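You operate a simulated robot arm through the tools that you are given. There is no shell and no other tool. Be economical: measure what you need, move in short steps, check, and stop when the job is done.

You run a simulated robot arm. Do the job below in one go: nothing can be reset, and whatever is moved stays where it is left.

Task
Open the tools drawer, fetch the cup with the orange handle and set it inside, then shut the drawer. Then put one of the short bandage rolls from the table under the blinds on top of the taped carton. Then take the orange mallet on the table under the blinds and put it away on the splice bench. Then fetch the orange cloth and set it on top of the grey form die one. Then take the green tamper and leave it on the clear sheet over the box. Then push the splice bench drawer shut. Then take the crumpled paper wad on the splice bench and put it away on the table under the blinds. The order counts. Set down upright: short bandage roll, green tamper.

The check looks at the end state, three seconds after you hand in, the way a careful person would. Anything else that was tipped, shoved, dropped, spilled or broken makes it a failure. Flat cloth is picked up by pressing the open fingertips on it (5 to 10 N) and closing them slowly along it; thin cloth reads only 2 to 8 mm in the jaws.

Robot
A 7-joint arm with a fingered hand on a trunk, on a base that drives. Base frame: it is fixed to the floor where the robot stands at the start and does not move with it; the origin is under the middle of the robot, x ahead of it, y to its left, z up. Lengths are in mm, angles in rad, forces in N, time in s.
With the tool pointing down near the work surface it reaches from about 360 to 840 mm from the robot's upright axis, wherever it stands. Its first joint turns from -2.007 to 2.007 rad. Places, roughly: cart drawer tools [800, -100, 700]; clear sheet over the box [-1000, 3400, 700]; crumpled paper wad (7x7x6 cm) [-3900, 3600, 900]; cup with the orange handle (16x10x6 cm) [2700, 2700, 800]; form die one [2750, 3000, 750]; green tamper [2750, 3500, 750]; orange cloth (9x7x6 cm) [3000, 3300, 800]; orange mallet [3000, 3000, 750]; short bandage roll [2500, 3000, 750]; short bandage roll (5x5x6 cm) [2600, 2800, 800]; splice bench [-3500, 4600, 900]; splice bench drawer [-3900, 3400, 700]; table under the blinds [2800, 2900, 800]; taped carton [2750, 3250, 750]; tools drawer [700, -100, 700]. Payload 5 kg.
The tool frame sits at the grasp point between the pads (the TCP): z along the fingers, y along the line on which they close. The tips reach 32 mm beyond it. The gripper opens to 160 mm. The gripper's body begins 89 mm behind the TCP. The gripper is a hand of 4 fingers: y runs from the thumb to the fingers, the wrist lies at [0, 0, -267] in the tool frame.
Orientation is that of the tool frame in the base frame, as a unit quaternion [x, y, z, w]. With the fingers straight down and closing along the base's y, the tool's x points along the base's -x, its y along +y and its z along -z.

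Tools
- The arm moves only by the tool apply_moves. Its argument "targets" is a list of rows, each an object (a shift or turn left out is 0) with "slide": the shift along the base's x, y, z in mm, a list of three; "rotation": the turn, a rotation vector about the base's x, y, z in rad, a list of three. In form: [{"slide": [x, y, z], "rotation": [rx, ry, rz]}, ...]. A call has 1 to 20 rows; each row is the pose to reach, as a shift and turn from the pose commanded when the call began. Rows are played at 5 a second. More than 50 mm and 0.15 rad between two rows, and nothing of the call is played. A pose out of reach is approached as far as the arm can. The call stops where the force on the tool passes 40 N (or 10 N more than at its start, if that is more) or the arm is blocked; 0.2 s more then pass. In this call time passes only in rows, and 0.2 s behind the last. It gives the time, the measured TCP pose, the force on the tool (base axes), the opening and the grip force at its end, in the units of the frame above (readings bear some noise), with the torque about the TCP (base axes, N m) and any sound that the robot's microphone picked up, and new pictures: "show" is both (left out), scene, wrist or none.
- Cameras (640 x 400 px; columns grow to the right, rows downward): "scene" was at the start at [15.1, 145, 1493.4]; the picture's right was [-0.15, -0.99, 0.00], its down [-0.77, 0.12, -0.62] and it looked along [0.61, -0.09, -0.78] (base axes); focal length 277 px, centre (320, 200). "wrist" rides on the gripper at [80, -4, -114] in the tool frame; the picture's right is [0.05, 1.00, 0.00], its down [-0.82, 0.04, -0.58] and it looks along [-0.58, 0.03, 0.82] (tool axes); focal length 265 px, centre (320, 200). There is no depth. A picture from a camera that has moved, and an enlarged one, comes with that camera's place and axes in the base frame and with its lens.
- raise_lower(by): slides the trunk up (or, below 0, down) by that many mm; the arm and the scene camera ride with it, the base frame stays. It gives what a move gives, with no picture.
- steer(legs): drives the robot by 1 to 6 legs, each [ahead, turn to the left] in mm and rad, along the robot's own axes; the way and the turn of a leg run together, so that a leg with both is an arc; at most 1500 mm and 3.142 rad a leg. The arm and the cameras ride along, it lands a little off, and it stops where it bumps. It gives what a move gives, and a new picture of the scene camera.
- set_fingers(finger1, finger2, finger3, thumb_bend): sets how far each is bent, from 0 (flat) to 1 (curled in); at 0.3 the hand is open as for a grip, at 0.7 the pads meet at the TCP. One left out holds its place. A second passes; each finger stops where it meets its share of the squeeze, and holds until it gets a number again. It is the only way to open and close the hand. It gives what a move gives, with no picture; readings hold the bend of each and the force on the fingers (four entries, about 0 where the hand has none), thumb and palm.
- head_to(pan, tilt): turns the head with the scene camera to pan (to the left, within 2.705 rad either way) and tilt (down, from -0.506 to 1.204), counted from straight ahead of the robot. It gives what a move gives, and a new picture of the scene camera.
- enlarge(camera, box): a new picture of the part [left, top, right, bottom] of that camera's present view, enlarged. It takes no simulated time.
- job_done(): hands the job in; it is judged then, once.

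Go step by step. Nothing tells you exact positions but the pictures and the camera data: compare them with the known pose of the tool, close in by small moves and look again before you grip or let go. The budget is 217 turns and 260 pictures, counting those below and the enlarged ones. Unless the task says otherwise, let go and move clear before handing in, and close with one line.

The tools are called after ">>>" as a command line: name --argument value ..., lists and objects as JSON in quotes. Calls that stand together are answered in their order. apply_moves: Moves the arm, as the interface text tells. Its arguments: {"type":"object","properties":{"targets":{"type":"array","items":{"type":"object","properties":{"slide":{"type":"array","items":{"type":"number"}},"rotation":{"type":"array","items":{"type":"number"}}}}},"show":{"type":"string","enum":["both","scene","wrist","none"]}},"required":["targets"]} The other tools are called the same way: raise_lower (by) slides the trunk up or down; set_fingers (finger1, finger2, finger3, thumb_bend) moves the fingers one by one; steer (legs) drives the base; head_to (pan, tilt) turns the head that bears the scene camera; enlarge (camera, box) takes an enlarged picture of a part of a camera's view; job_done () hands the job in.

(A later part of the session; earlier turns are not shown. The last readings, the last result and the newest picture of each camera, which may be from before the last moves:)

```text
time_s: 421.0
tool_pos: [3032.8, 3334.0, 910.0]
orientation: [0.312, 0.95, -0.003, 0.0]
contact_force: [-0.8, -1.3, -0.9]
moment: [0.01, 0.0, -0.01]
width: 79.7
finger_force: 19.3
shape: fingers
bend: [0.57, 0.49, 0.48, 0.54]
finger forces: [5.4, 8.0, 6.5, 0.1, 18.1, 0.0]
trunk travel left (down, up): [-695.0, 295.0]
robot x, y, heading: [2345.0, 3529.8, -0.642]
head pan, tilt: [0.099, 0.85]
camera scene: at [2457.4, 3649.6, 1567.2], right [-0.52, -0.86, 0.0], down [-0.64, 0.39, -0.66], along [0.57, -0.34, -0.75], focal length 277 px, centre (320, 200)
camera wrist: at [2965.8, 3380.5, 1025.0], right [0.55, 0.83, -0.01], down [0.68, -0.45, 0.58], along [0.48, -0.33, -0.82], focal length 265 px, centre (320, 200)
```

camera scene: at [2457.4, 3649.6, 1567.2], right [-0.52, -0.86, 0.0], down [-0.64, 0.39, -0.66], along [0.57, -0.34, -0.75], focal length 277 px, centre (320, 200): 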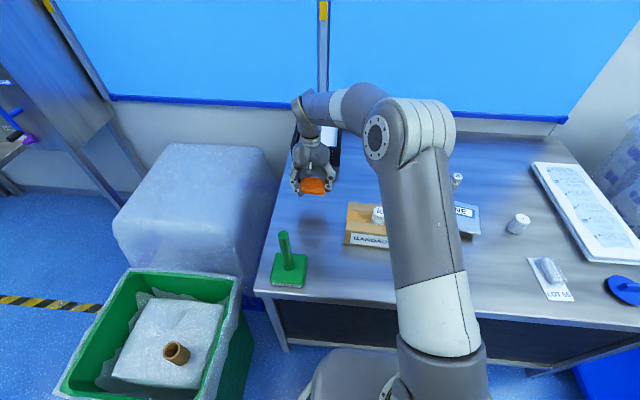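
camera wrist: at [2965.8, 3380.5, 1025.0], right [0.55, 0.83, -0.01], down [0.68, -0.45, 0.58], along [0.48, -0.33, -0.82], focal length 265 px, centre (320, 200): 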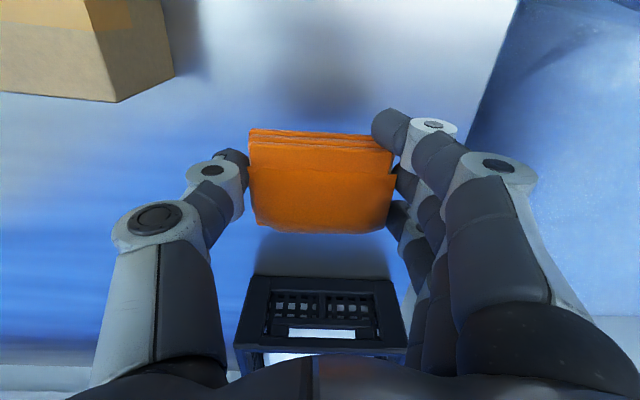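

Cloth is lifted. I raise, then carry it over toward the "ONE" die.

>>> raise_lower --by 130

>>> apply_moves --targets '[{"slide": [-28, -34, 0]}, {"slide": [-56, -68, 0]}, {"slide": [-84, -102, 0]}, {"slide": [-112, -136, 0]}, {"slide": [-140, -170, 0]}, {"slide": [-168, -204, 0]}, {"slide": [-196, -238, 0]}, {"slide": [-224, -272, 0]}, {"slide": [-252, -306, 0]}, {"slide": [-283, -344, 0]}]'

```text
time_s: 422.5
tool_pos: [3034.2, 3333.2, 1039.7]
orientation: [0.314, 0.949, -0.004, 0.0]
contact_force: [0.1, 0.2, -0.1]
moment: [-0.03, -0.01, 0.02]
width: 79.9
finger_force: 18.7
shape: fingers
bend: [0.57, 0.49, 0.48, 0.54]
finger forces: [5.4, 7.9, 6.5, 0.1, 18.2, 0.1]
trunk travel left (down, up): [-825.0, 165.0]
robot x, y, heading: [2342.8, 3526.6, -0.641]
head pan, tilt: [0.099, 0.85]
```

```text
time_s: 424.7
tool_pos: [2747.3, 2988.2, 1039.1]
orientation: [0.313, 0.95, -0.003, 0.001]
contact_force: [0.3, -0.5, -0.6]
moment: [0.04, -0.01, 0.0]
width: 79.3
finger_force: 18.2
shape: fingers
bend: [0.57, 0.49, 0.48, 0.54]
finger forces: [4.8, 8.1, 6.5, 0.0, 17.8, 0.0]
trunk travel left (down, up): [-825.0, 165.0]
robot x, y, heading: [2343.5, 3527.2, -0.638]
head pan, tilt: [0.099, 0.85]
camera scene: at [2456.6, 3647.9, 1697.5], right [-0.52, -0.86, 0.0], down [-0.64, 0.39, -0.66], along [0.57, -0.34, -0.75], focal length 277 px, centre (320, 200)
camera wrist: at [2681.0, 3034.7, 1153.4], right [0.55, 0.83, -0.01], down [0.68, -0.45, 0.58], along [0.48, -0.32, -0.81], focal length 265 px, centre (320, 200)
```

scene: 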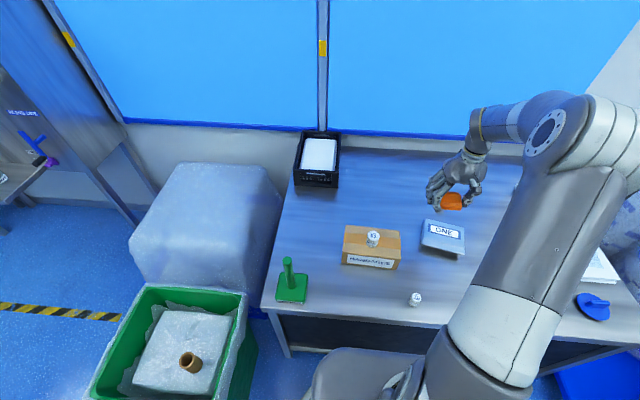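
wrist: 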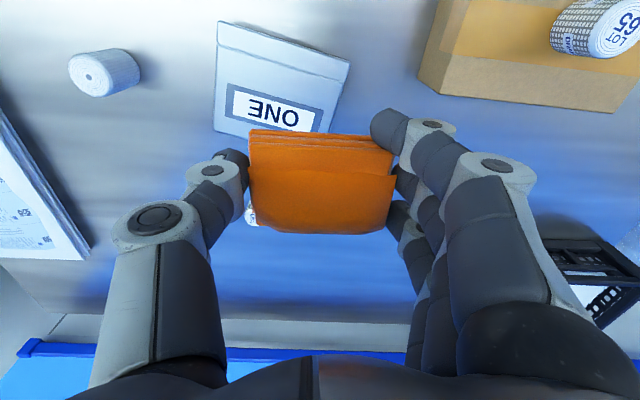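

Die centre is about (2719,2947), top z≈830. I move above it and lower.

>>> apply_moves --targets '[{"slide": [-14, -20, 0]}, {"slide": [-28, -41, 0]}]' --show "none"

>>> raise_lower --by -110

>>> enlarge --camera "wrist" --box '[0, 0, 640, 400]'

>>> enlarge --camera "scene" --box '[360, 120, 540, 280]'

```text
time_s: 425.3
tool_pos: [2720.5, 2947.7, 1039.0]
orientation: [0.313, 0.95, -0.003, 0.001]
contact_force: [0.6, -0.9, -0.4]
moment: [0.02, 0.02, -0.02]
width: 79.3
finger_force: 18.3
shape: fingers
bend: [0.57, 0.49, 0.48, 0.54]
finger forces: [4.7, 8.0, 6.6, 0.0, 17.7, 0.0]
trunk travel left (down, up): [-825.0, 165.0]
robot x, y, heading: [2344.2, 3528.2, -0.64]
head pan, tilt: [0.099, 0.85]
```

```text
time_s: 426.8
tool_pos: [2722.4, 2947.8, 929.4]
orientation: [0.313, 0.95, -0.003, 0.001]
contact_force: [-0.1, 0.7, -0.3]
moment: [0.0, -0.02, 0.01]
width: 79.3
finger_force: 18.2
shape: fingers
bend: [0.57, 0.49, 0.48, 0.54]
finger forces: [4.6, 8.0, 6.5, 0.1, 17.7, 0.0]
trunk travel left (down, up): [-715.0, 275.0]
robot x, y, heading: [2344.6, 3532.8, -0.641]
head pan, tilt: [0.099, 0.85]
```

```text
1.00 times, centred on (320, 200) of wrist (not enlarged: the box is as wide or as high as the picture)
camera zoom: at [2654.1, 2994.8, 1043.9], right [0.55, 0.83, -0.01], down [0.68, -0.45, 0.58], along [0.48, -0.33, -0.81], focal length 265 px, centre (320, 200)
```

zoom: 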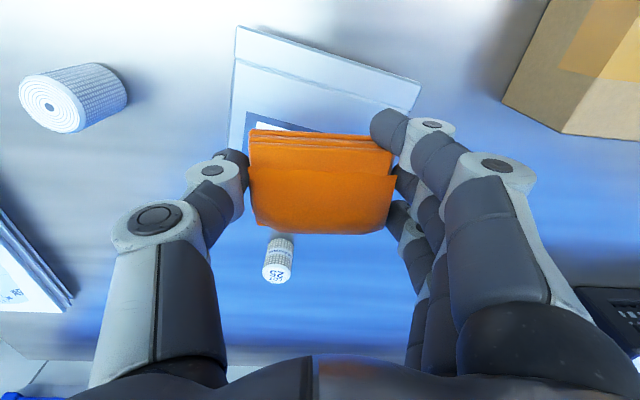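

```text
2.50 times, centred on (450, 200) of scene
camera zoom: at [2457.6, 3649.3, 1587.3], right [-0.52, -0.86, 0.0], down [-0.64, 0.39, -0.66], along [0.57, -0.34, -0.75], focal length 693 px, centre (-5, 200)
```

zoom: 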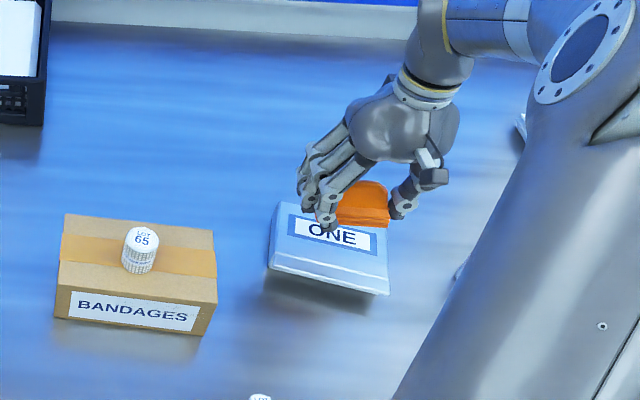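

The cloth is centred over the die. I lower it to contact.

>>> apply_moves --targets '[{"slide": [2, -1, -25]}, {"slide": [3, -2, -45]}, {"slide": [3, -2, -55]}]' --show "none"

>>> apply_moves --targets '[{"slide": [0, 0, -4]}, {"slide": [0, 0, -8]}]' --show "none"

>>> apply_moves --targets '[{"slide": [0, 0, -3]}, {"slide": [0, 0, -6]}]' --show "none"

>>> enlarge --camera "scene" --box '[360, 120, 540, 280]'

```text
time_s: 427.6
tool_pos: [2724.7, 2946.6, 875.1]
orientation: [0.314, 0.949, -0.004, 0.001]
contact_force: [0.0, -0.1, -0.4]
moment: [0.0, -0.02, 0.02]
width: 79.1
finger_force: 18.5
shape: fingers
bend: [0.57, 0.49, 0.48, 0.54]
finger forces: [4.7, 8.1, 6.5, 0.0, 17.8, 0.0]
trunk travel left (down, up): [-715.0, 275.0]
robot x, y, heading: [2346.5, 3530.3, -0.646]
head pan, tilt: [0.099, 0.85]
```

```text
time_s: 428.2
tool_pos: [2724.7, 2945.6, 866.0]
orientation: [0.313, 0.95, -0.005, 0.001]
contact_force: [-0.3, -0.9, -0.6]
moment: [-0.02, 0.02, -0.01]
width: 79.0
finger_force: 18.4
shape: fingers
bend: [0.57, 0.49, 0.48, 0.54]
finger forces: [4.6, 8.0, 6.5, 0.0, 17.7, 0.1]
trunk travel left (down, up): [-715.0, 275.0]
robot x, y, heading: [2341.7, 3525.3, -0.637]
head pan, tilt: [0.099, 0.85]
```

```text
time_s: 428.8
tool_pos: [2724.1, 2945.5, 861.5]
orientation: [0.313, 0.95, -0.004, 0.001]
contact_force: [0.6, -0.1, -0.4]
moment: [0.04, -0.01, 0.01]
width: 79.3
finger_force: 18.8
shape: fingers
bend: [0.57, 0.49, 0.48, 0.54]
finger forces: [4.6, 7.9, 6.5, 0.1, 17.7, 0.1]
trunk travel left (down, up): [-715.0, 275.0]
robot x, y, heading: [2343.7, 3527.5, -0.64]
head pan, tilt: [0.099, 0.85]
```

```text
2.50 times, centred on (450, 200) of scene
camera zoom: at [2457.7, 3649.1, 1587.3], right [-0.52, -0.86, 0.0], down [-0.64, 0.39, -0.66], along [0.57, -0.34, -0.75], focal length 693 px, centre (-5, 200)
```

zoom: 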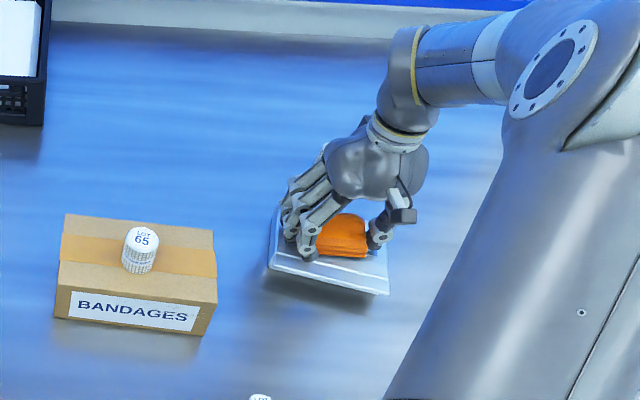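

>>> apply_moves --targets '[{"slide": [0, 0, -3]}, {"slide": [0, 0, -6]}]' --show "none"

>>> apply_moves --targets '[{"slide": [0, 0, -3]}, {"slide": [0, 0, -5]}]' --show "none"

>>> apply_moves --targets '[{"slide": [0, 0, -2]}, {"slide": [0, 0, -4]}]' --show "none"

```text
time_s: 429.4
tool_pos: [2724.4, 2946.0, 855.9]
orientation: [0.313, 0.95, -0.004, 0.002]
contact_force: [-0.9, 0.9, 9.1]
moment: [0.43, -0.23, 0.09]
width: 79.3
finger_force: 22.0
shape: fingers
bend: [0.57, 0.49, 0.48, 0.54]
finger forces: [8.1, 10.4, 8.9, 0.1, 17.6, 0.0]
trunk travel left (down, up): [-715.0, 275.0]
robot x, y, heading: [2343.7, 3528.2, -0.638]
head pan, tilt: [0.099, 0.85]
```

```text
time_s: 430.0
tool_pos: [2726.9, 2945.1, 856.2]
orientation: [0.315, 0.949, -0.007, 0.005]
contact_force: [-1.4, 0.9, 18.8]
moment: [0.92, -0.27, 0.05]
width: 78.6
finger_force: 27.3
shape: fingers
bend: [0.59, 0.5, 0.48, 0.55]
finger forces: [13.6, 14.7, 8.7, 0.1, 17.4, 0.0]
trunk travel left (down, up): [-715.0, 275.0]
robot x, y, heading: [2346.2, 3529.6, -0.634]
head pan, tilt: [0.099, 0.85]
stopped in row 2: the force on the tool passed its limit at 42 N (the readings are from after the stop); the commanded pose is now the measured one
```

```text
time_s: 430.6
tool_pos: [2728.3, 2943.5, 855.8]
orientation: [0.315, 0.949, -0.009, 0.007]
contact_force: [-0.8, 1.5, 16.5]
moment: [0.95, -0.13, 0.06]
width: 78.2
finger_force: 26.9
shape: fingers
bend: [0.59, 0.5, 0.48, 0.55]
finger forces: [14.4, 14.3, 7.1, 0.0, 17.3, 0.1]
trunk travel left (down, up): [-715.0, 275.0]
robot x, y, heading: [2341.1, 3529.5, -0.642]
head pan, tilt: [0.099, 0.85]
stopped in row 2: the force on the tool passed its limit at 43 N (the readings are from after the stop); the commanded pose is now the measured one
```

Contact with the die. I relieve, open slowly and lift off.

>>> apply_moves --targets '[{"slide": [0, 0, 3]}]' --show "none"

>>> set_fingers --finger1 0.43 --finger2 0.43 --finger3 0.43 --thumb_bend 0.46

>>> set_fingers --finger1 0.34 --finger2 0.34 --finger3 0.34 --thumb_bend 0.34

>>> apply_moves --targets '[{"slide": [0, 0, 10]}, {"slide": [0, 0, 30]}, {"slide": [0, 0, 65]}, {"slide": [0, 0, 105]}, {"slide": [0, 0, 150]}]'

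>>> enlarge --camera "scene" --box '[360, 120, 540, 280]'

```text
time_s: 431.0
tool_pos: [2727.6, 2944.1, 856.1]
orientation: [0.314, 0.949, -0.007, 0.007]
contact_force: [1.5, 0.1, 7.5]
moment: [0.39, -0.12, -0.09]
width: 78.1
finger_force: 21.4
shape: fingers
bend: [0.59, 0.49, 0.48, 0.55]
finger forces: [9.5, 9.2, 7.4, 0.1, 17.1, 0.0]
trunk travel left (down, up): [-715.0, 275.0]
robot x, y, heading: [2348.0, 3529.0, -0.639]
head pan, tilt: [0.099, 0.85]
```

```text
time_s: 432.0
tool_pos: [2727.6, 2942.7, 856.2]
orientation: [0.314, 0.949, -0.006, 0.006]
contact_force: [-1.2, 0.0, 1.1]
moment: [0.07, 0.02, 0.04]
width: 111.8
finger_force: 0.4
shape: fingers
bend: [0.43, 0.43, 0.43, 0.46]
finger forces: [1.0, 0.0, 0.0, 0.0, 0.2, 0.1]
trunk travel left (down, up): [-715.0, 275.0]
robot x, y, heading: [2345.8, 3526.2, -0.635]
head pan, tilt: [0.099, 0.85]
```

```text
time_s: 433.0
tool_pos: [2728.3, 2942.0, 856.2]
orientation: [0.315, 0.949, -0.008, 0.006]
contact_force: [0.3, 0.6, 0.9]
moment: [0.0, 0.0, 0.0]
width: 154.3
finger_force: 0.1
shape: fingers
bend: [0.34, 0.34, 0.34, 0.34]
finger forces: [0.0, 0.0, 0.0, 0.1, 0.0, 0.0]
trunk travel left (down, up): [-715.0, 275.0]
robot x, y, heading: [2344.4, 3526.8, -0.64]
head pan, tilt: [0.099, 0.85]
```

```text
time_s: 434.2
tool_pos: [2727.1, 2944.7, 1006.8]
orientation: [0.314, 0.949, -0.007, 0.006]
contact_force: [0.2, 0.5, 0.2]
moment: [0.0, 0.0, 0.0]
width: 154.5
finger_force: 0.2
shape: fingers
bend: [0.34, 0.34, 0.34, 0.34]
finger forces: [0.1, 0.1, 0.0, 0.1, 0.0, 0.0]
trunk travel left (down, up): [-715.0, 275.0]
robot x, y, heading: [2346.5, 3529.7, -0.642]
head pan, tilt: [0.099, 0.85]
camera scene: at [2457.3, 3649.8, 1587.2], right [-0.52, -0.86, 0.0], down [-0.64, 0.39, -0.66], along [0.57, -0.34, -0.75], focal length 277 px, centre (320, 200)
camera wrist: at [2660.5, 2991.5, 1120.2], right [0.56, 0.83, -0.01], down [0.68, -0.44, 0.59], along [0.49, -0.33, -0.81], focal length 265 px, centre (320, 200)
```

scene: 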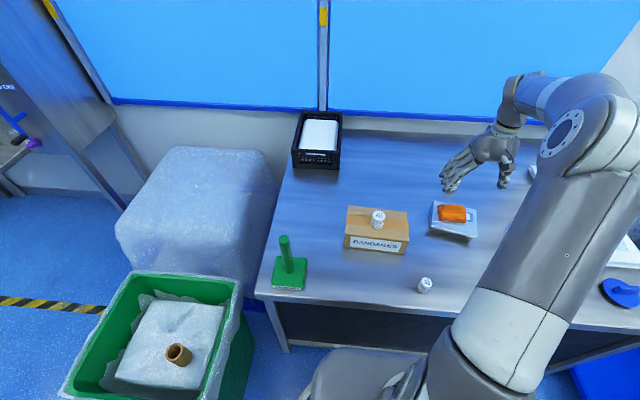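
wrist: 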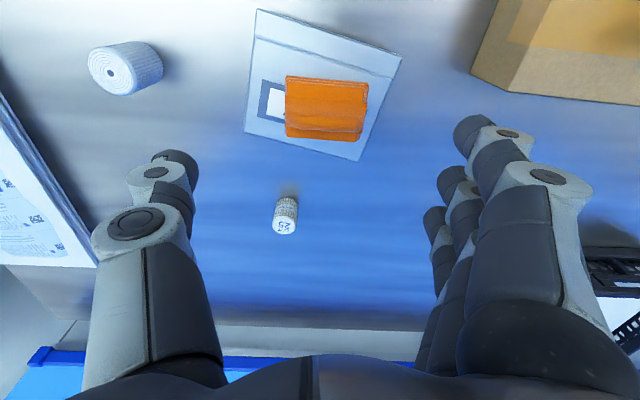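

```text
2.50 times, centred on (450, 200) of scene
camera zoom: at [2457.3, 3649.8, 1587.2], right [-0.52, -0.86, 0.0], down [-0.64, 0.39, -0.66], along [0.57, -0.34, -0.75], focal length 693 px, centre (-5, 200)
```

zoom: 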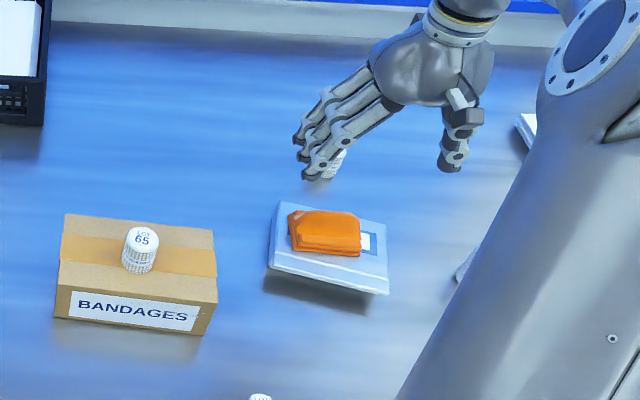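

The cloth rests on the die. Next the green tamper; I move the hand above it to look.

>>> apply_moves --targets '[{"slide": [8, 44, 20]}, {"slide": [16, 88, 40]}, {"slide": [24, 132, 60]}, {"slide": [32, 176, 60]}, {"slide": [40, 220, 60]}, {"slide": [48, 264, 60]}, {"slide": [56, 308, 60]}, {"slide": [64, 352, 60]}, {"slide": [72, 396, 60]}, {"slide": [80, 440, 60]}, {"slide": [88, 484, 60]}, {"slide": [92, 520, 60]}]'

>>> enlarge --camera "scene" --box '[220, 180, 380, 320]'

```text
time_s: 436.8
tool_pos: [2820.0, 3462.9, 1064.5]
orientation: [0.316, 0.949, -0.008, 0.005]
contact_force: [-0.4, -0.2, -0.3]
moment: [-0.02, -0.01, -0.03]
width: 154.5
finger_force: 0.1
shape: fingers
bend: [0.34, 0.34, 0.34, 0.34]
finger forces: [0.0, 0.0, 0.1, 0.0, 0.0, 0.1]
trunk travel left (down, up): [-715.0, 275.0]
robot x, y, heading: [2347.4, 3530.1, -0.643]
head pan, tilt: [0.099, 0.85]
camera scene: at [2457.9, 3650.1, 1587.2], right [-0.52, -0.86, 0.0], down [-0.64, 0.39, -0.66], along [0.57, -0.34, -0.75], focal length 277 px, centre (320, 200)
camera wrist: at [2752.1, 3511.4, 1177.9], right [0.56, 0.83, -0.01], down [0.68, -0.44, 0.59], along [0.49, -0.34, -0.81], focal length 265 px, centre (320, 200)
```

scene: 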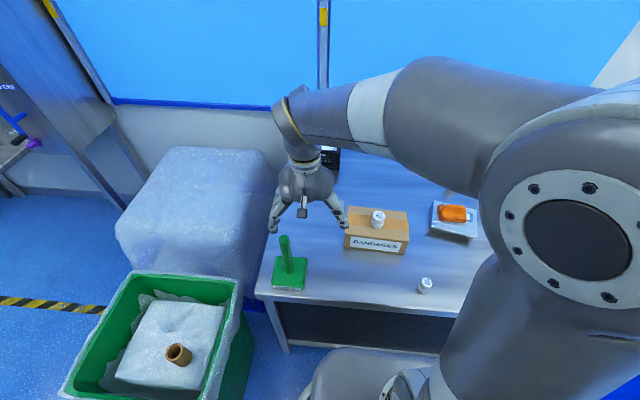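
wrist: 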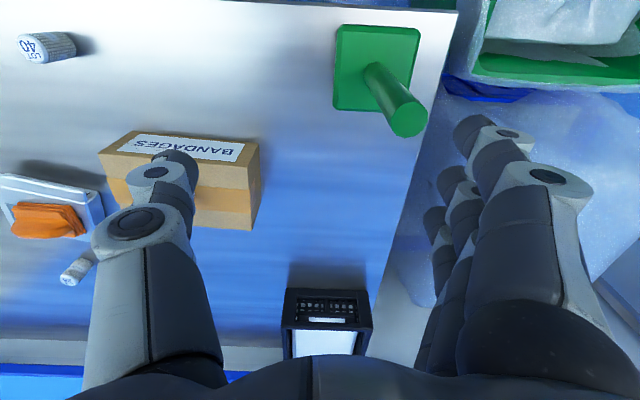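

```text
2.86 times, centred on (300, 250) of scene
camera zoom: at [2457.9, 3650.1, 1587.2], right [-0.52, -0.86, 0.0], down [-0.64, 0.39, -0.66], along [0.57, -0.34, -0.75], focal length 792 px, centre (377, 57)
```

zoom: 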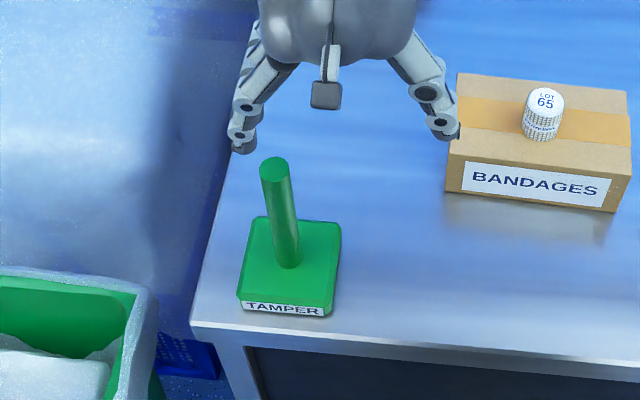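

Tamper handle top is at (2839,3526,989). I centre over it, then lower around the handle.

>>> set_fingers --finger1 0.42 --finger2 0.42 --finger3 0.42 --thumb_bend 0.42

>>> apply_moves --targets '[{"slide": [10, 32, 0]}, {"slide": [19, 63, 0]}, {"slide": [19, 63, -25]}]' --show "wrist"

```text
time_s: 437.8
tool_pos: [2821.3, 3463.8, 1064.5]
orientation: [0.315, 0.949, -0.007, 0.005]
contact_force: [-0.1, -0.3, -0.5]
moment: [0.02, 0.0, 0.0]
width: 124.2
finger_force: 0.0
shape: fingers
bend: [0.42, 0.42, 0.42, 0.42]
finger forces: [0.0, 0.1, 0.0, 0.0, 0.0, 0.0]
trunk travel left (down, up): [-715.0, 275.0]
robot x, y, heading: [2343.9, 3530.3, -0.642]
head pan, tilt: [0.099, 0.85]
```

```text
time_s: 438.6
tool_pos: [2840.1, 3525.3, 1039.8]
orientation: [0.314, 0.949, -0.008, 0.006]
contact_force: [0.8, 0.0, 0.6]
moment: [0.02, 0.03, 0.03]
width: 124.1
finger_force: 0.2
shape: fingers
bend: [0.42, 0.42, 0.42, 0.42]
finger forces: [0.0, 0.1, 0.1, 0.1, 0.0, 0.0]
trunk travel left (down, up): [-715.0, 275.0]
robot x, y, heading: [2349.1, 3528.5, -0.639]
head pan, tilt: [0.099, 0.85]
camera wrist: at [2772.0, 3573.7, 1153.8], right [0.55, 0.83, -0.01], down [0.68, -0.44, 0.59], along [0.49, -0.33, -0.81], focal length 265 px, centre (320, 200)
```

wrist: 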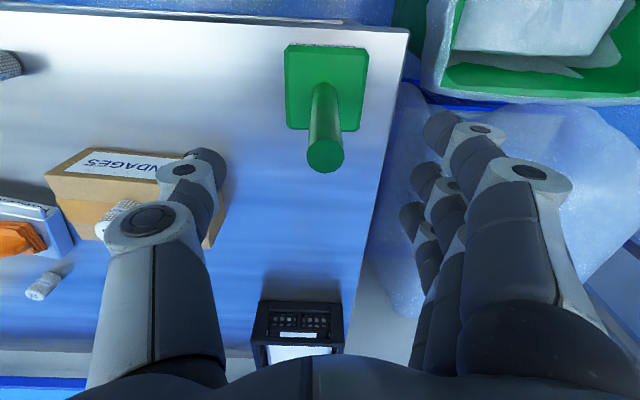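

>>> apply_moves --targets '[{"slide": [1, 5, -30]}, {"slide": [1, 5, -60]}, {"slide": [1, 5, -90]}, {"slide": [1, 5, -105]}]' --show "none"

>>> set_fingers --finger1 0.58 --finger2 0.58 --finger3 0.58 --thumb_bend 0.58

>>> set_fingers --finger1 0.68 --finger2 0.68 --finger3 0.68 --thumb_bend 0.68

>>> enlarge --camera "wrist" --box '[0, 0, 640, 400]'

```text
time_s: 439.6
tool_pos: [2840.3, 3530.1, 937.3]
orientation: [0.315, 0.949, -0.008, 0.006]
contact_force: [-1.0, 0.0, 0.1]
moment: [0.0, -0.03, 0.0]
width: 123.9
finger_force: 0.1
shape: fingers
bend: [0.42, 0.42, 0.42, 0.42]
finger forces: [0.0, 0.0, 0.1, 0.1, 0.0, 0.0]
trunk travel left (down, up): [-715.0, 275.0]
robot x, y, heading: [2342.5, 3530.6, -0.643]
head pan, tilt: [0.099, 0.85]
```

```text
time_s: 440.6
tool_pos: [2839.6, 3531.1, 935.9]
orientation: [0.315, 0.949, -0.006, 0.005]
contact_force: [-0.5, -0.3, 0.2]
moment: [0.0, 0.03, -0.02]
width: 65.1
finger_force: 0.1
shape: fingers
bend: [0.57, 0.57, 0.57, 0.57]
finger forces: [0.0, 0.0, 0.1, 0.1, 0.1, 0.0]
trunk travel left (down, up): [-715.0, 275.0]
robot x, y, heading: [2347.7, 3531.9, -0.64]
head pan, tilt: [0.099, 0.85]
```

```text
time_s: 441.6
tool_pos: [2839.5, 3529.6, 936.4]
orientation: [0.315, 0.949, -0.008, 0.006]
contact_force: [-0.5, -0.4, -0.1]
moment: [0.05, 0.05, 0.05]
width: 32.9
finger_force: 4.1
shape: fingers
bend: [0.68, 0.64, 0.68, 0.66]
finger forces: [0.1, 4.2, 0.0, 0.1, 4.3, 0.0]
trunk travel left (down, up): [-715.0, 275.0]
robot x, y, heading: [2345.6, 3529.0, -0.639]
head pan, tilt: [0.099, 0.85]
```

```text
1.00 times, centred on (320, 200) of wrist (not enlarged: the box is as wide or as high as the picture)
camera zoom: at [2771.4, 3578.4, 1050.0], right [0.55, 0.83, -0.01], down [0.68, -0.44, 0.59], along [0.49, -0.33, -0.81], focal length 265 px, centre (320, 200)
```

zoom: 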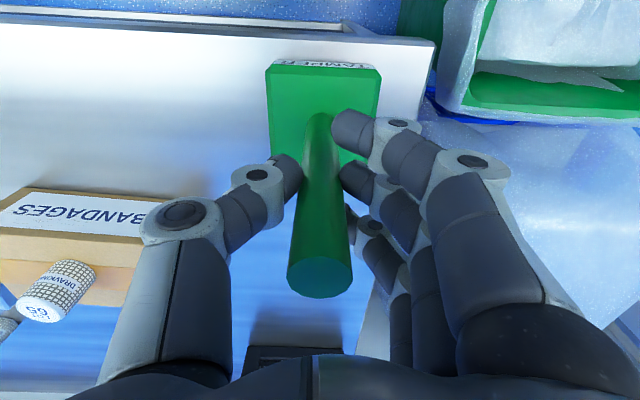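

Handle is caught. I squeeze and lift a little.

>>> set_fingers --finger1 0.75 --finger2 0.75 --finger3 0.75 --thumb_bend 0.75

>>> set_fingers --finger2 0.82 --thumb_bend 0.8

>>> apply_moves --targets '[{"slide": [0, 0, 8]}, {"slide": [0, 0, 25]}, {"slide": [0, 0, 50]}]'

```text
time_s: 442.6
tool_pos: [2840.5, 3530.3, 935.7]
orientation: [0.315, 0.949, -0.007, 0.006]
contact_force: [-0.4, -0.5, 0.2]
moment: [0.11, 0.0, 0.0]
width: 21.5
finger_force: 13.9
shape: fingers
bend: [0.75, 0.66, 0.73, 0.68]
finger forces: [0.0, 8.4, 6.1, 0.0, 14.3, 0.1]
trunk travel left (down, up): [-715.0, 275.0]
robot x, y, heading: [2344.7, 3527.5, -0.642]
head pan, tilt: [0.099, 0.85]
```

```text
time_s: 443.6
tool_pos: [2838.8, 3529.6, 937.1]
orientation: [0.315, 0.949, -0.008, 0.006]
contact_force: [-0.4, 0.3, -0.3]
moment: [0.13, -0.14, 0.03]
width: 19.5
finger_force: 18.7
shape: fingers
bend: [0.75, 0.67, 0.74, 0.7]
finger forces: [0.1, 9.9, 9.5, 0.1, 17.8, 0.1]
trunk travel left (down, up): [-715.0, 275.0]
robot x, y, heading: [2345.3, 3529.7, -0.638]
head pan, tilt: [0.099, 0.85]
```

```text
time_s: 444.4
tool_pos: [2840.9, 3530.8, 985.7]
orientation: [0.315, 0.949, -0.008, 0.007]
contact_force: [1.6, 0.6, -3.5]
moment: [0.01, 0.01, 0.02]
width: 18.6
finger_force: 19.7
shape: fingers
bend: [0.75, 0.66, 0.74, 0.72]
finger forces: [0.1, 9.6, 10.9, 0.1, 18.6, 0.0]
trunk travel left (down, up): [-715.0, 275.0]
robot x, y, heading: [2342.9, 3529.6, -0.635]
head pan, tilt: [0.099, 0.85]
camera scene: at [2457.5, 3649.6, 1587.2], right [-0.52, -0.86, 0.0], down [-0.64, 0.39, -0.66], along [0.57, -0.34, -0.75], focal length 277 px, centre (320, 200)
camera wrist: at [2771.8, 3578.0, 1099.8], right [0.56, 0.83, -0.01], down [0.68, -0.44, 0.59], along [0.49, -0.34, -0.81], focal length 265 px, centre (320, 200)
```

scene: 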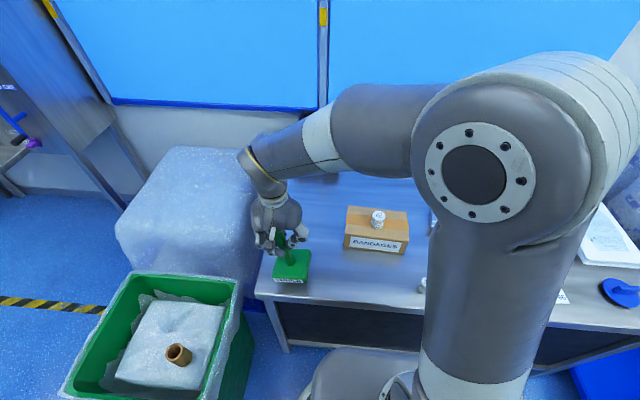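
wrist: 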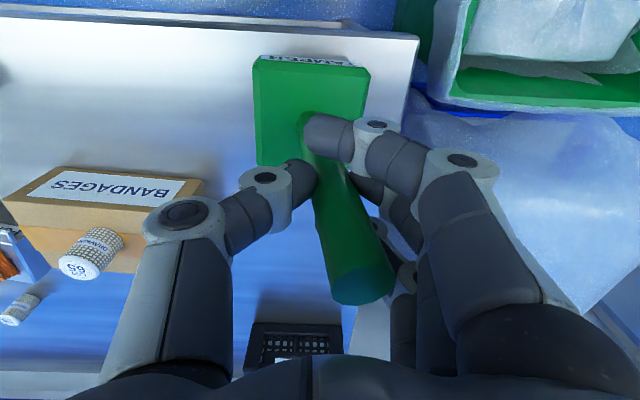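

The tamper is lifted. I raise, centre it in front of the body, and drive around to the draped box.

>>> raise_lower --by 150

>>> apply_moves --targets '[{"slide": [-16, -41, 0]}, {"slide": [-32, -82, 0]}, {"slide": [-48, -123, 0]}, {"slide": [-64, -164, 0]}, {"slide": [-80, -205, 0]}, {"slide": [-96, -246, 0]}, {"slide": [-111, -287, 0]}]' --show "none"

>>> steer --legs '[[-400, 0], [0, -1.85], [1500, 0], [0, 0.27], [1500, 0]]'

```text
time_s: 446.1
tool_pos: [2840.4, 3529.6, 1135.9]
orientation: [0.315, 0.949, -0.007, 0.005]
contact_force: [0.0, -0.1, -2.7]
moment: [0.04, 0.03, 0.02]
width: 18.7
finger_force: 19.5
shape: fingers
bend: [0.75, 0.66, 0.74, 0.72]
finger forces: [0.1, 9.6, 10.8, 0.1, 18.4, 0.1]
trunk travel left (down, up): [-865.0, 125.0]
robot x, y, heading: [2344.9, 3527.9, -0.645]
head pan, tilt: [0.099, 0.85]
```

```text
time_s: 447.8
tool_pos: [2728.9, 3242.2, 1135.6]
orientation: [0.315, 0.949, -0.007, 0.006]
contact_force: [-0.1, 0.1, -3.3]
moment: [0.11, -0.02, 0.0]
width: 18.3
finger_force: 19.0
shape: fingers
bend: [0.75, 0.65, 0.74, 0.72]
finger forces: [0.1, 9.5, 11.1, 0.0, 17.9, 0.0]
trunk travel left (down, up): [-865.0, 125.0]
robot x, y, heading: [2345.4, 3528.5, -0.642]
head pan, tilt: [0.099, 0.85]
```

```text
time_s: 469.6
tool_pos: [-385.4, 1320.3, 1135.7]
orientation: [0.901, 0.433, -0.009, -0.001]
contact_force: [-0.5, 0.8, -2.4]
moment: [0.02, -0.03, 0.02]
width: 18.2
finger_force: 18.6
shape: fingers
bend: [0.75, 0.65, 0.74, 0.72]
finger forces: [0.0, 9.3, 10.5, 0.0, 17.8, 0.0]
trunk travel left (down, up): [-865.0, 125.0]
robot x, y, heading: [-87.2, 1692.5, -2.25]
head pan, tilt: [0.099, 0.85]
camera scene: at [29.5, 1577.0, 1737.3], right [-0.84, 0.55, 0.0], down [0.41, 0.63, -0.66], along [-0.36, -0.55, -0.75], focal length 277 px, centre (320, 200)
```

scene: 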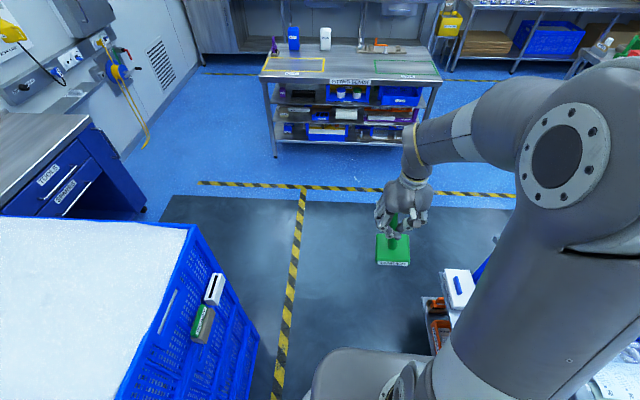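

I correct the heading slightly toward the middle and continue to the gap.

>>> steer --legs '[[0, 0.22], [500, 0], [0, -0.175], [740, 0], [0, -1.54]]'

```text
time_s: 481.4
tool_pos: [-1148.2, 937.5, 1137.1]
orientation: [0.949, -0.315, -0.006, -0.008]
contact_force: [0.2, -0.6, -2.6]
moment: [-0.05, -0.01, 0.0]
width: 18.1
finger_force: 18.2
shape: fingers
bend: [0.75, 0.65, 0.74, 0.72]
finger forces: [0.0, 9.0, 10.2, 0.1, 17.4, 0.0]
trunk travel left (down, up): [-865.0, 125.0]
robot x, y, heading: [-761.8, 649.6, 2.504]
head pan, tilt: [0.099, 0.85]
camera scene: at [-876.3, 532.8, 1737.3], right [0.52, 0.86, 0.0], down [0.64, -0.39, -0.66], along [-0.57, 0.34, -0.75], focal length 277 px, centre (320, 200)
```

scene: 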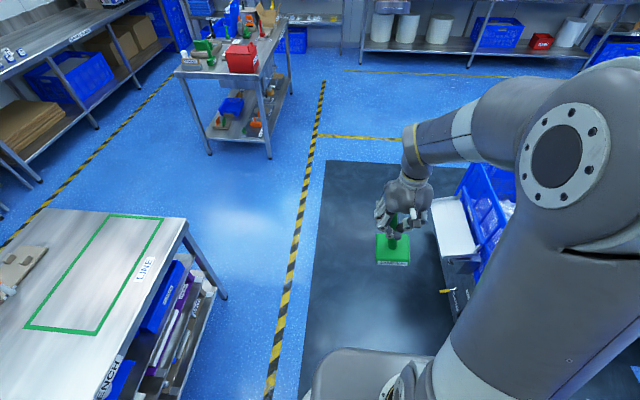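

>>> steer --legs '[[0, 0.12], [600, 0], [0, -0.12], [1500, 0], [300, 0], [0, -1.45]]'

>>> head_to --pan 0.0 --tilt 0.5

```text
time_s: 498.3
tool_pos: [-2484.3, 2454.3, 1136.2]
orientation: [-0.491, 0.871, 0.0, 0.009]
contact_force: [-0.6, 0.8, -2.9]
moment: [0.0, 0.08, 0.03]
width: 17.8
finger_force: 18.2
shape: fingers
bend: [0.75, 0.65, 0.74, 0.73]
finger forces: [0.0, 9.0, 10.2, 0.1, 17.3, 0.0]
trunk travel left (down, up): [-865.0, 125.0]
robot x, y, heading: [-2731.0, 2043.0, 1.022]
head pan, tilt: [0.099, 0.85]
camera scene: at [-2861.6, 2143.9, 1737.3], right [0.9, -0.43, 0.0], down [-0.32, -0.68, -0.66], along [0.28, 0.6, -0.75], focal length 277 px, centre (320, 200)
```

scene: 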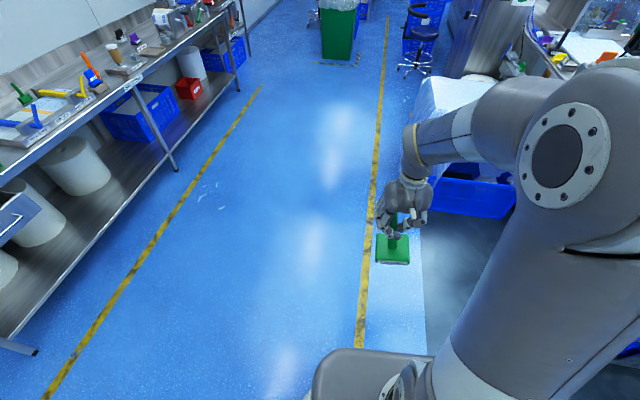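

```text
time_s: 499.1
tool_pos: [-2483.3, 2453.3, 1136.6]
orientation: [-0.491, 0.871, 0.0, 0.01]
contact_force: [0.2, 0.7, -2.5]
moment: [-0.01, 0.05, 0.03]
width: 17.8
finger_force: 18.2
shape: fingers
bend: [0.75, 0.65, 0.74, 0.73]
finger forces: [0.0, 9.1, 10.1, 0.0, 17.2, 0.0]
trunk travel left (down, up): [-865.0, 125.0]
robot x, y, heading: [-2732.4, 2042.3, 1.023]
head pan, tilt: [0.0, 0.499]
camera scene: at [-2848.3, 2151.2, 1767.2], right [0.85, -0.52, 0.0], down [-0.25, -0.41, -0.88], along [0.46, 0.75, -0.48], focal length 277 px, centre (320, 200)
```

scene: 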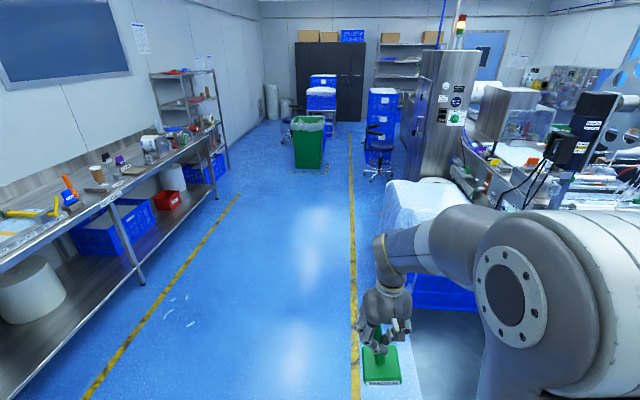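

The draped box is ahead right. I drive alongside and face it.

>>> steer --legs '[[0, 0.079], [1500, 0], [647, 0], [0, -1.735]]'

>>> head_to --pan 0.15 --tilt 0.75

```text
time_s: 514.5
tool_pos: [-1375.7, 3682.2, 1135.5]
orientation: [0.311, 0.95, -0.008, 0.007]
contact_force: [-0.6, -0.5, -2.0]
moment: [0.06, 0.01, 0.04]
width: 17.6
finger_force: 17.6
shape: fingers
bend: [0.75, 0.65, 0.74, 0.73]
finger forces: [0.1, 8.6, 9.8, 0.1, 16.8, 0.0]
trunk travel left (down, up): [-865.0, 125.0]
robot x, y, heading: [-1763.0, 3966.3, -0.642]
head pan, tilt: [0.0, 0.499]
camera scene: at [-1643.6, 4072.1, 1767.3], right [-0.59, -0.81, 0.0], down [-0.39, 0.28, -0.88], along [0.71, -0.52, -0.48], focal length 277 px, centre (320, 200)
```

scene: 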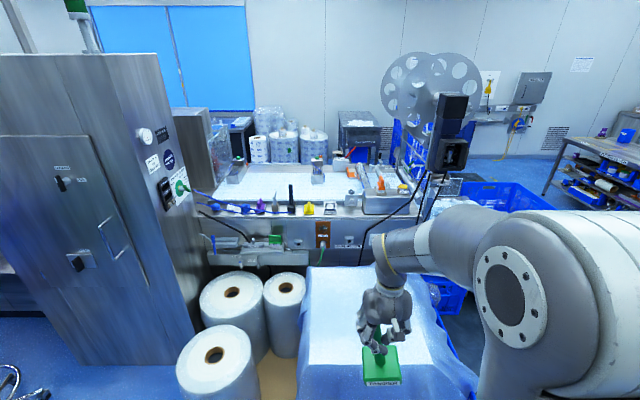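

```text
time_s: 515.2
tool_pos: [-1375.1, 3682.1, 1136.5]
orientation: [0.312, 0.95, -0.008, 0.006]
contact_force: [0.4, 0.2, -2.7]
moment: [0.03, 0.01, 0.02]
width: 17.9
finger_force: 18.2
shape: fingers
bend: [0.75, 0.65, 0.74, 0.73]
finger forces: [0.0, 8.8, 9.9, 0.0, 17.0, 0.0]
trunk travel left (down, up): [-865.0, 125.0]
robot x, y, heading: [-1762.2, 3965.7, -0.634]
head pan, tilt: [0.15, 0.75]
camera scene: at [-1643.4, 4087.6, 1745.4], right [-0.47, -0.88, 0.0], down [-0.6, 0.32, -0.73], along [0.65, -0.34, -0.68], focal length 277 px, centre (320, 200)
```

scene: 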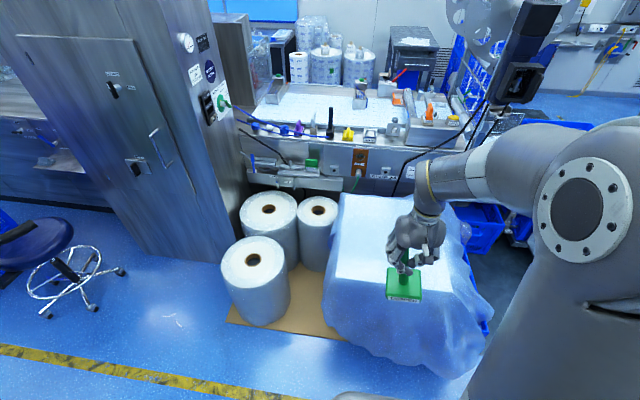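

Box top spans about U 1884–2360, V 2574–3100 with z≈700. I edge 190 mm closer, then move the tamper over its middle.

>>> steer --legs '[[190, 0]]'

>>> apply_moves --targets '[{"slide": [24, -9, 0]}, {"slide": [48, -19, 0]}, {"slide": [72, -32, 0]}, {"slide": [96, -52, 0]}, {"slide": [120, -76, 0]}, {"slide": [140, -104, 0]}]'

```text
time_s: 516.8
tool_pos: [-1218.5, 3572.8, 1135.3]
orientation: [0.308, 0.951, -0.007, 0.006]
contact_force: [1.3, 0.0, -3.1]
moment: [0.06, 0.02, -0.02]
width: 17.7
finger_force: 18.4
shape: fingers
bend: [0.75, 0.65, 0.74, 0.73]
finger forces: [0.0, 8.9, 10.3, 0.0, 17.1, 0.1]
trunk travel left (down, up): [-865.0, 125.0]
robot x, y, heading: [-1608.8, 3853.2, -0.629]
head pan, tilt: [0.15, 0.75]
camera scene: at [-1490.3, 3976.0, 1745.3], right [-0.46, -0.89, 0.0], down [-0.61, 0.31, -0.73], along [0.65, -0.34, -0.68], focal length 277 px, centre (320, 200)
```

scene: 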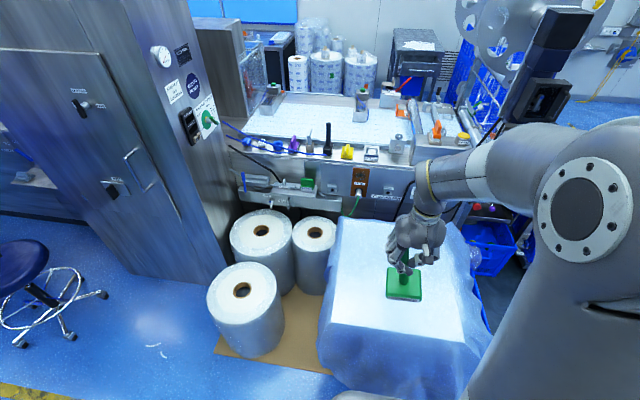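

```text
time_s: 518.2
tool_pos: [-1079.9, 3469.8, 1134.2]
orientation: [0.309, 0.951, -0.006, 0.005]
contact_force: [-0.2, -0.1, -2.5]
moment: [0.08, 0.0, 0.01]
width: 17.5
finger_force: 18.7
shape: fingers
bend: [0.75, 0.65, 0.74, 0.73]
finger forces: [0.0, 9.5, 10.7, 0.0, 17.2, 0.0]
trunk travel left (down, up): [-865.0, 125.0]
robot x, y, heading: [-1609.6, 3853.8, -0.625]
head pan, tilt: [0.15, 0.75]
camera scene: at [-1490.9, 3975.5, 1745.3], right [-0.46, -0.89, 0.0], down [-0.61, 0.31, -0.73], along [0.65, -0.34, -0.68], focal length 277 px, centre (320, 200)
camera wrist: at [-1148.8, 3516.3, 1247.5], right [0.54, 0.84, -0.01], down [0.68, -0.44, 0.59], along [0.49, -0.33, -0.81], focal length 265 px, centre (320, 200)
```

scene: 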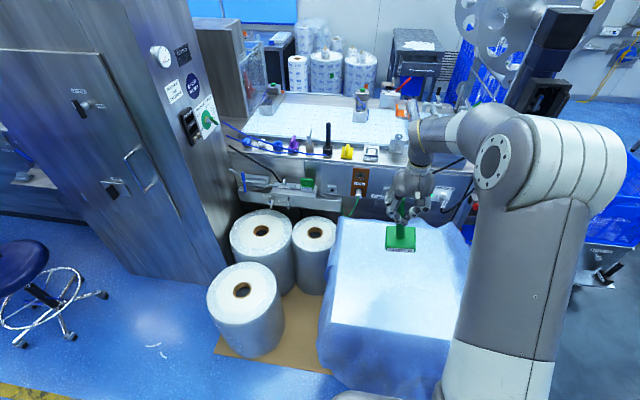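
wrist: 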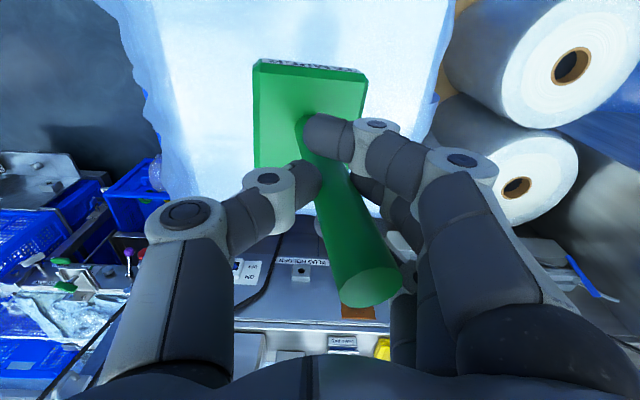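

The tamper leans about 8° in the grip. I straighten it, then lower toward the sheet.

>>> apply_moves --targets '[{"slide": [0, 0, 0], "rotation": [0.058, -0.042, 0]}, {"slide": [0, -5, 0], "rotation": [0.116, -0.084, 0]}]' --show "none"

>>> raise_lower --by -220

>>> enlarge --camera "wrist" --box '[0, 0, 640, 400]'

>>> enlarge --camera "scene" --box '[300, 120, 500, 300]'

```text
time_s: 518.8
tool_pos: [-1081.0, 3464.8, 1134.8]
orientation: [0.309, 0.949, 0.062, 0.029]
contact_force: [-0.5, -0.4, -3.0]
moment: [0.0, 0.01, -0.02]
width: 17.5
finger_force: 18.6
shape: fingers
bend: [0.75, 0.65, 0.74, 0.73]
finger forces: [0.0, 9.4, 10.9, 0.0, 17.6, 0.1]
trunk travel left (down, up): [-865.0, 125.0]
robot x, y, heading: [-1605.5, 3854.5, -0.625]
head pan, tilt: [0.15, 0.75]
```

```text
time_s: 521.1
tool_pos: [-1081.6, 3464.9, 914.8]
orientation: [0.31, 0.948, 0.06, 0.028]
contact_force: [0.1, 0.4, -2.6]
moment: [-0.04, 0.0, -0.02]
width: 17.4
finger_force: 19.4
shape: fingers
bend: [0.75, 0.65, 0.74, 0.73]
finger forces: [0.0, 9.4, 10.9, 0.0, 17.7, 0.1]
trunk travel left (down, up): [-645.0, 345.0]
robot x, y, heading: [-1610.0, 3851.1, -0.625]
head pan, tilt: [0.15, 0.75]
```

```text
1.00 times, centred on (320, 200) of wrist (not enlarged: the box is as wide or as high as the picture)
camera zoom: at [-1159.0, 3499.5, 1026.6], right [0.54, 0.83, 0.13], down [0.63, -0.5, 0.59], along [0.56, -0.23, -0.8], focal length 265 px, centre (320, 200)
```

zoom: 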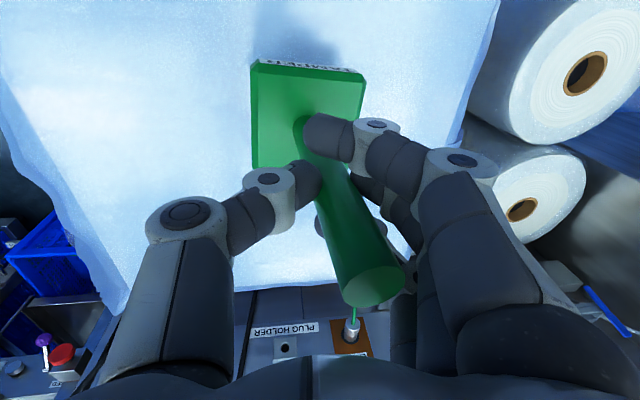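

```text
2.22 times, centred on (400, 210) of scene
camera zoom: at [-1491.7, 3976.9, 1525.3], right [-0.46, -0.89, 0.0], down [-0.61, 0.31, -0.73], along [0.65, -0.34, -0.68], focal length 616 px, centre (142, 178)
```

zoom: 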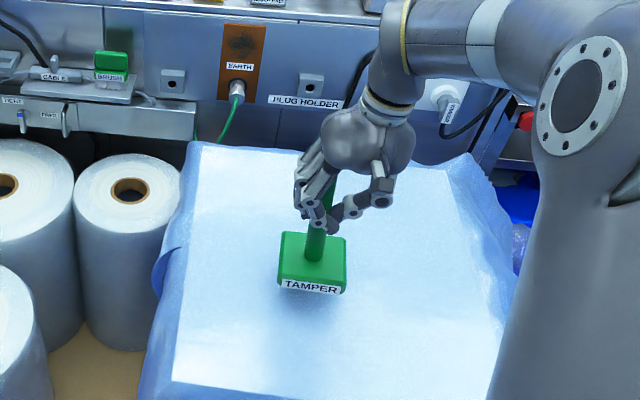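

The tamper hangs nearly upright over the middle of the sheet. I descend and feel for the surface.

>>> apply_moves --targets '[{"slide": [0, 0, -25]}, {"slide": [0, 0, -45]}]' --show "none"

>>> apply_moves --targets '[{"slide": [0, 0, -4]}, {"slide": [0, 0, -8]}]' --show "none"

>>> apply_moves --targets '[{"slide": [0, 0, -4]}, {"slide": [0, 0, -8]}]' --show "none"

>>> enlarge --camera "scene" --box '[300, 120, 500, 300]'

```text
time_s: 521.7
tool_pos: [-1081.1, 3464.8, 871.4]
orientation: [0.308, 0.949, 0.061, 0.029]
contact_force: [-1.4, -1.3, 4.4]
moment: [0.12, -0.1, 0.0]
width: 17.4
finger_force: 19.8
shape: fingers
bend: [0.75, 0.65, 0.74, 0.73]
finger forces: [0.1, 9.7, 11.4, 0.1, 19.1, 0.0]
trunk travel left (down, up): [-645.0, 345.0]
robot x, y, heading: [-1610.8, 3853.9, -0.629]
head pan, tilt: [0.15, 0.75]
```

```text
time_s: 522.3
tool_pos: [-1082.8, 3463.4, 865.9]
orientation: [0.31, 0.949, 0.059, 0.031]
contact_force: [-6.8, -7.0, 29.5]
moment: [0.06, -0.37, -0.01]
width: 16.6
finger_force: 29.6
shape: fingers
bend: [0.75, 0.66, 0.75, 0.76]
finger forces: [0.0, 12.8, 17.3, 0.0, 29.8, 0.0]
trunk travel left (down, up): [-645.0, 345.0]
robot x, y, heading: [-1605.4, 3854.6, -0.626]
head pan, tilt: [0.15, 0.75]
```

```text
time_s: 522.8
tool_pos: [-1080.7, 3463.5, 863.4]
orientation: [0.309, 0.949, 0.059, 0.034]
contact_force: [-4.2, 0.5, 22.0]
moment: [0.25, -0.23, 0.09]
width: 16.0
finger_force: 29.3
shape: fingers
bend: [0.75, 0.65, 0.74, 0.77]
finger forces: [0.1, 14.8, 18.7, 0.0, 25.8, 0.0]
trunk travel left (down, up): [-645.0, 345.0]
robot x, y, heading: [-1607.4, 3851.2, -0.628]
head pan, tilt: [0.15, 0.75]
stopped in row 2: the force on the tool passed its limit at 43 N (the readings are from after the stop); the commanded pose is now the measured one
```

```text
2.22 times, centred on (400, 210) of scene
camera zoom: at [-1493.9, 3978.3, 1525.2], right [-0.46, -0.89, 0.0], down [-0.6, 0.31, -0.73], along [0.65, -0.34, -0.68], focal length 616 px, centre (142, 178)
```

zoom: 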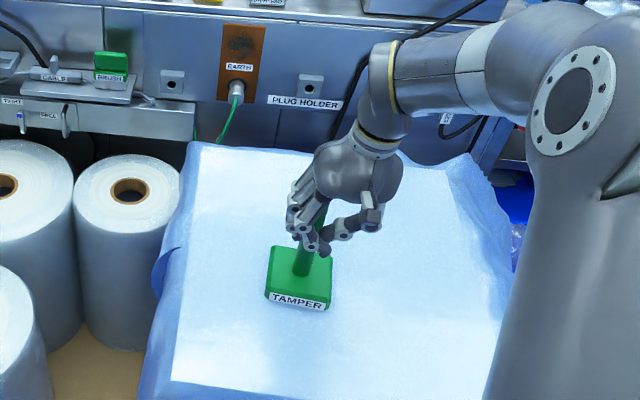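

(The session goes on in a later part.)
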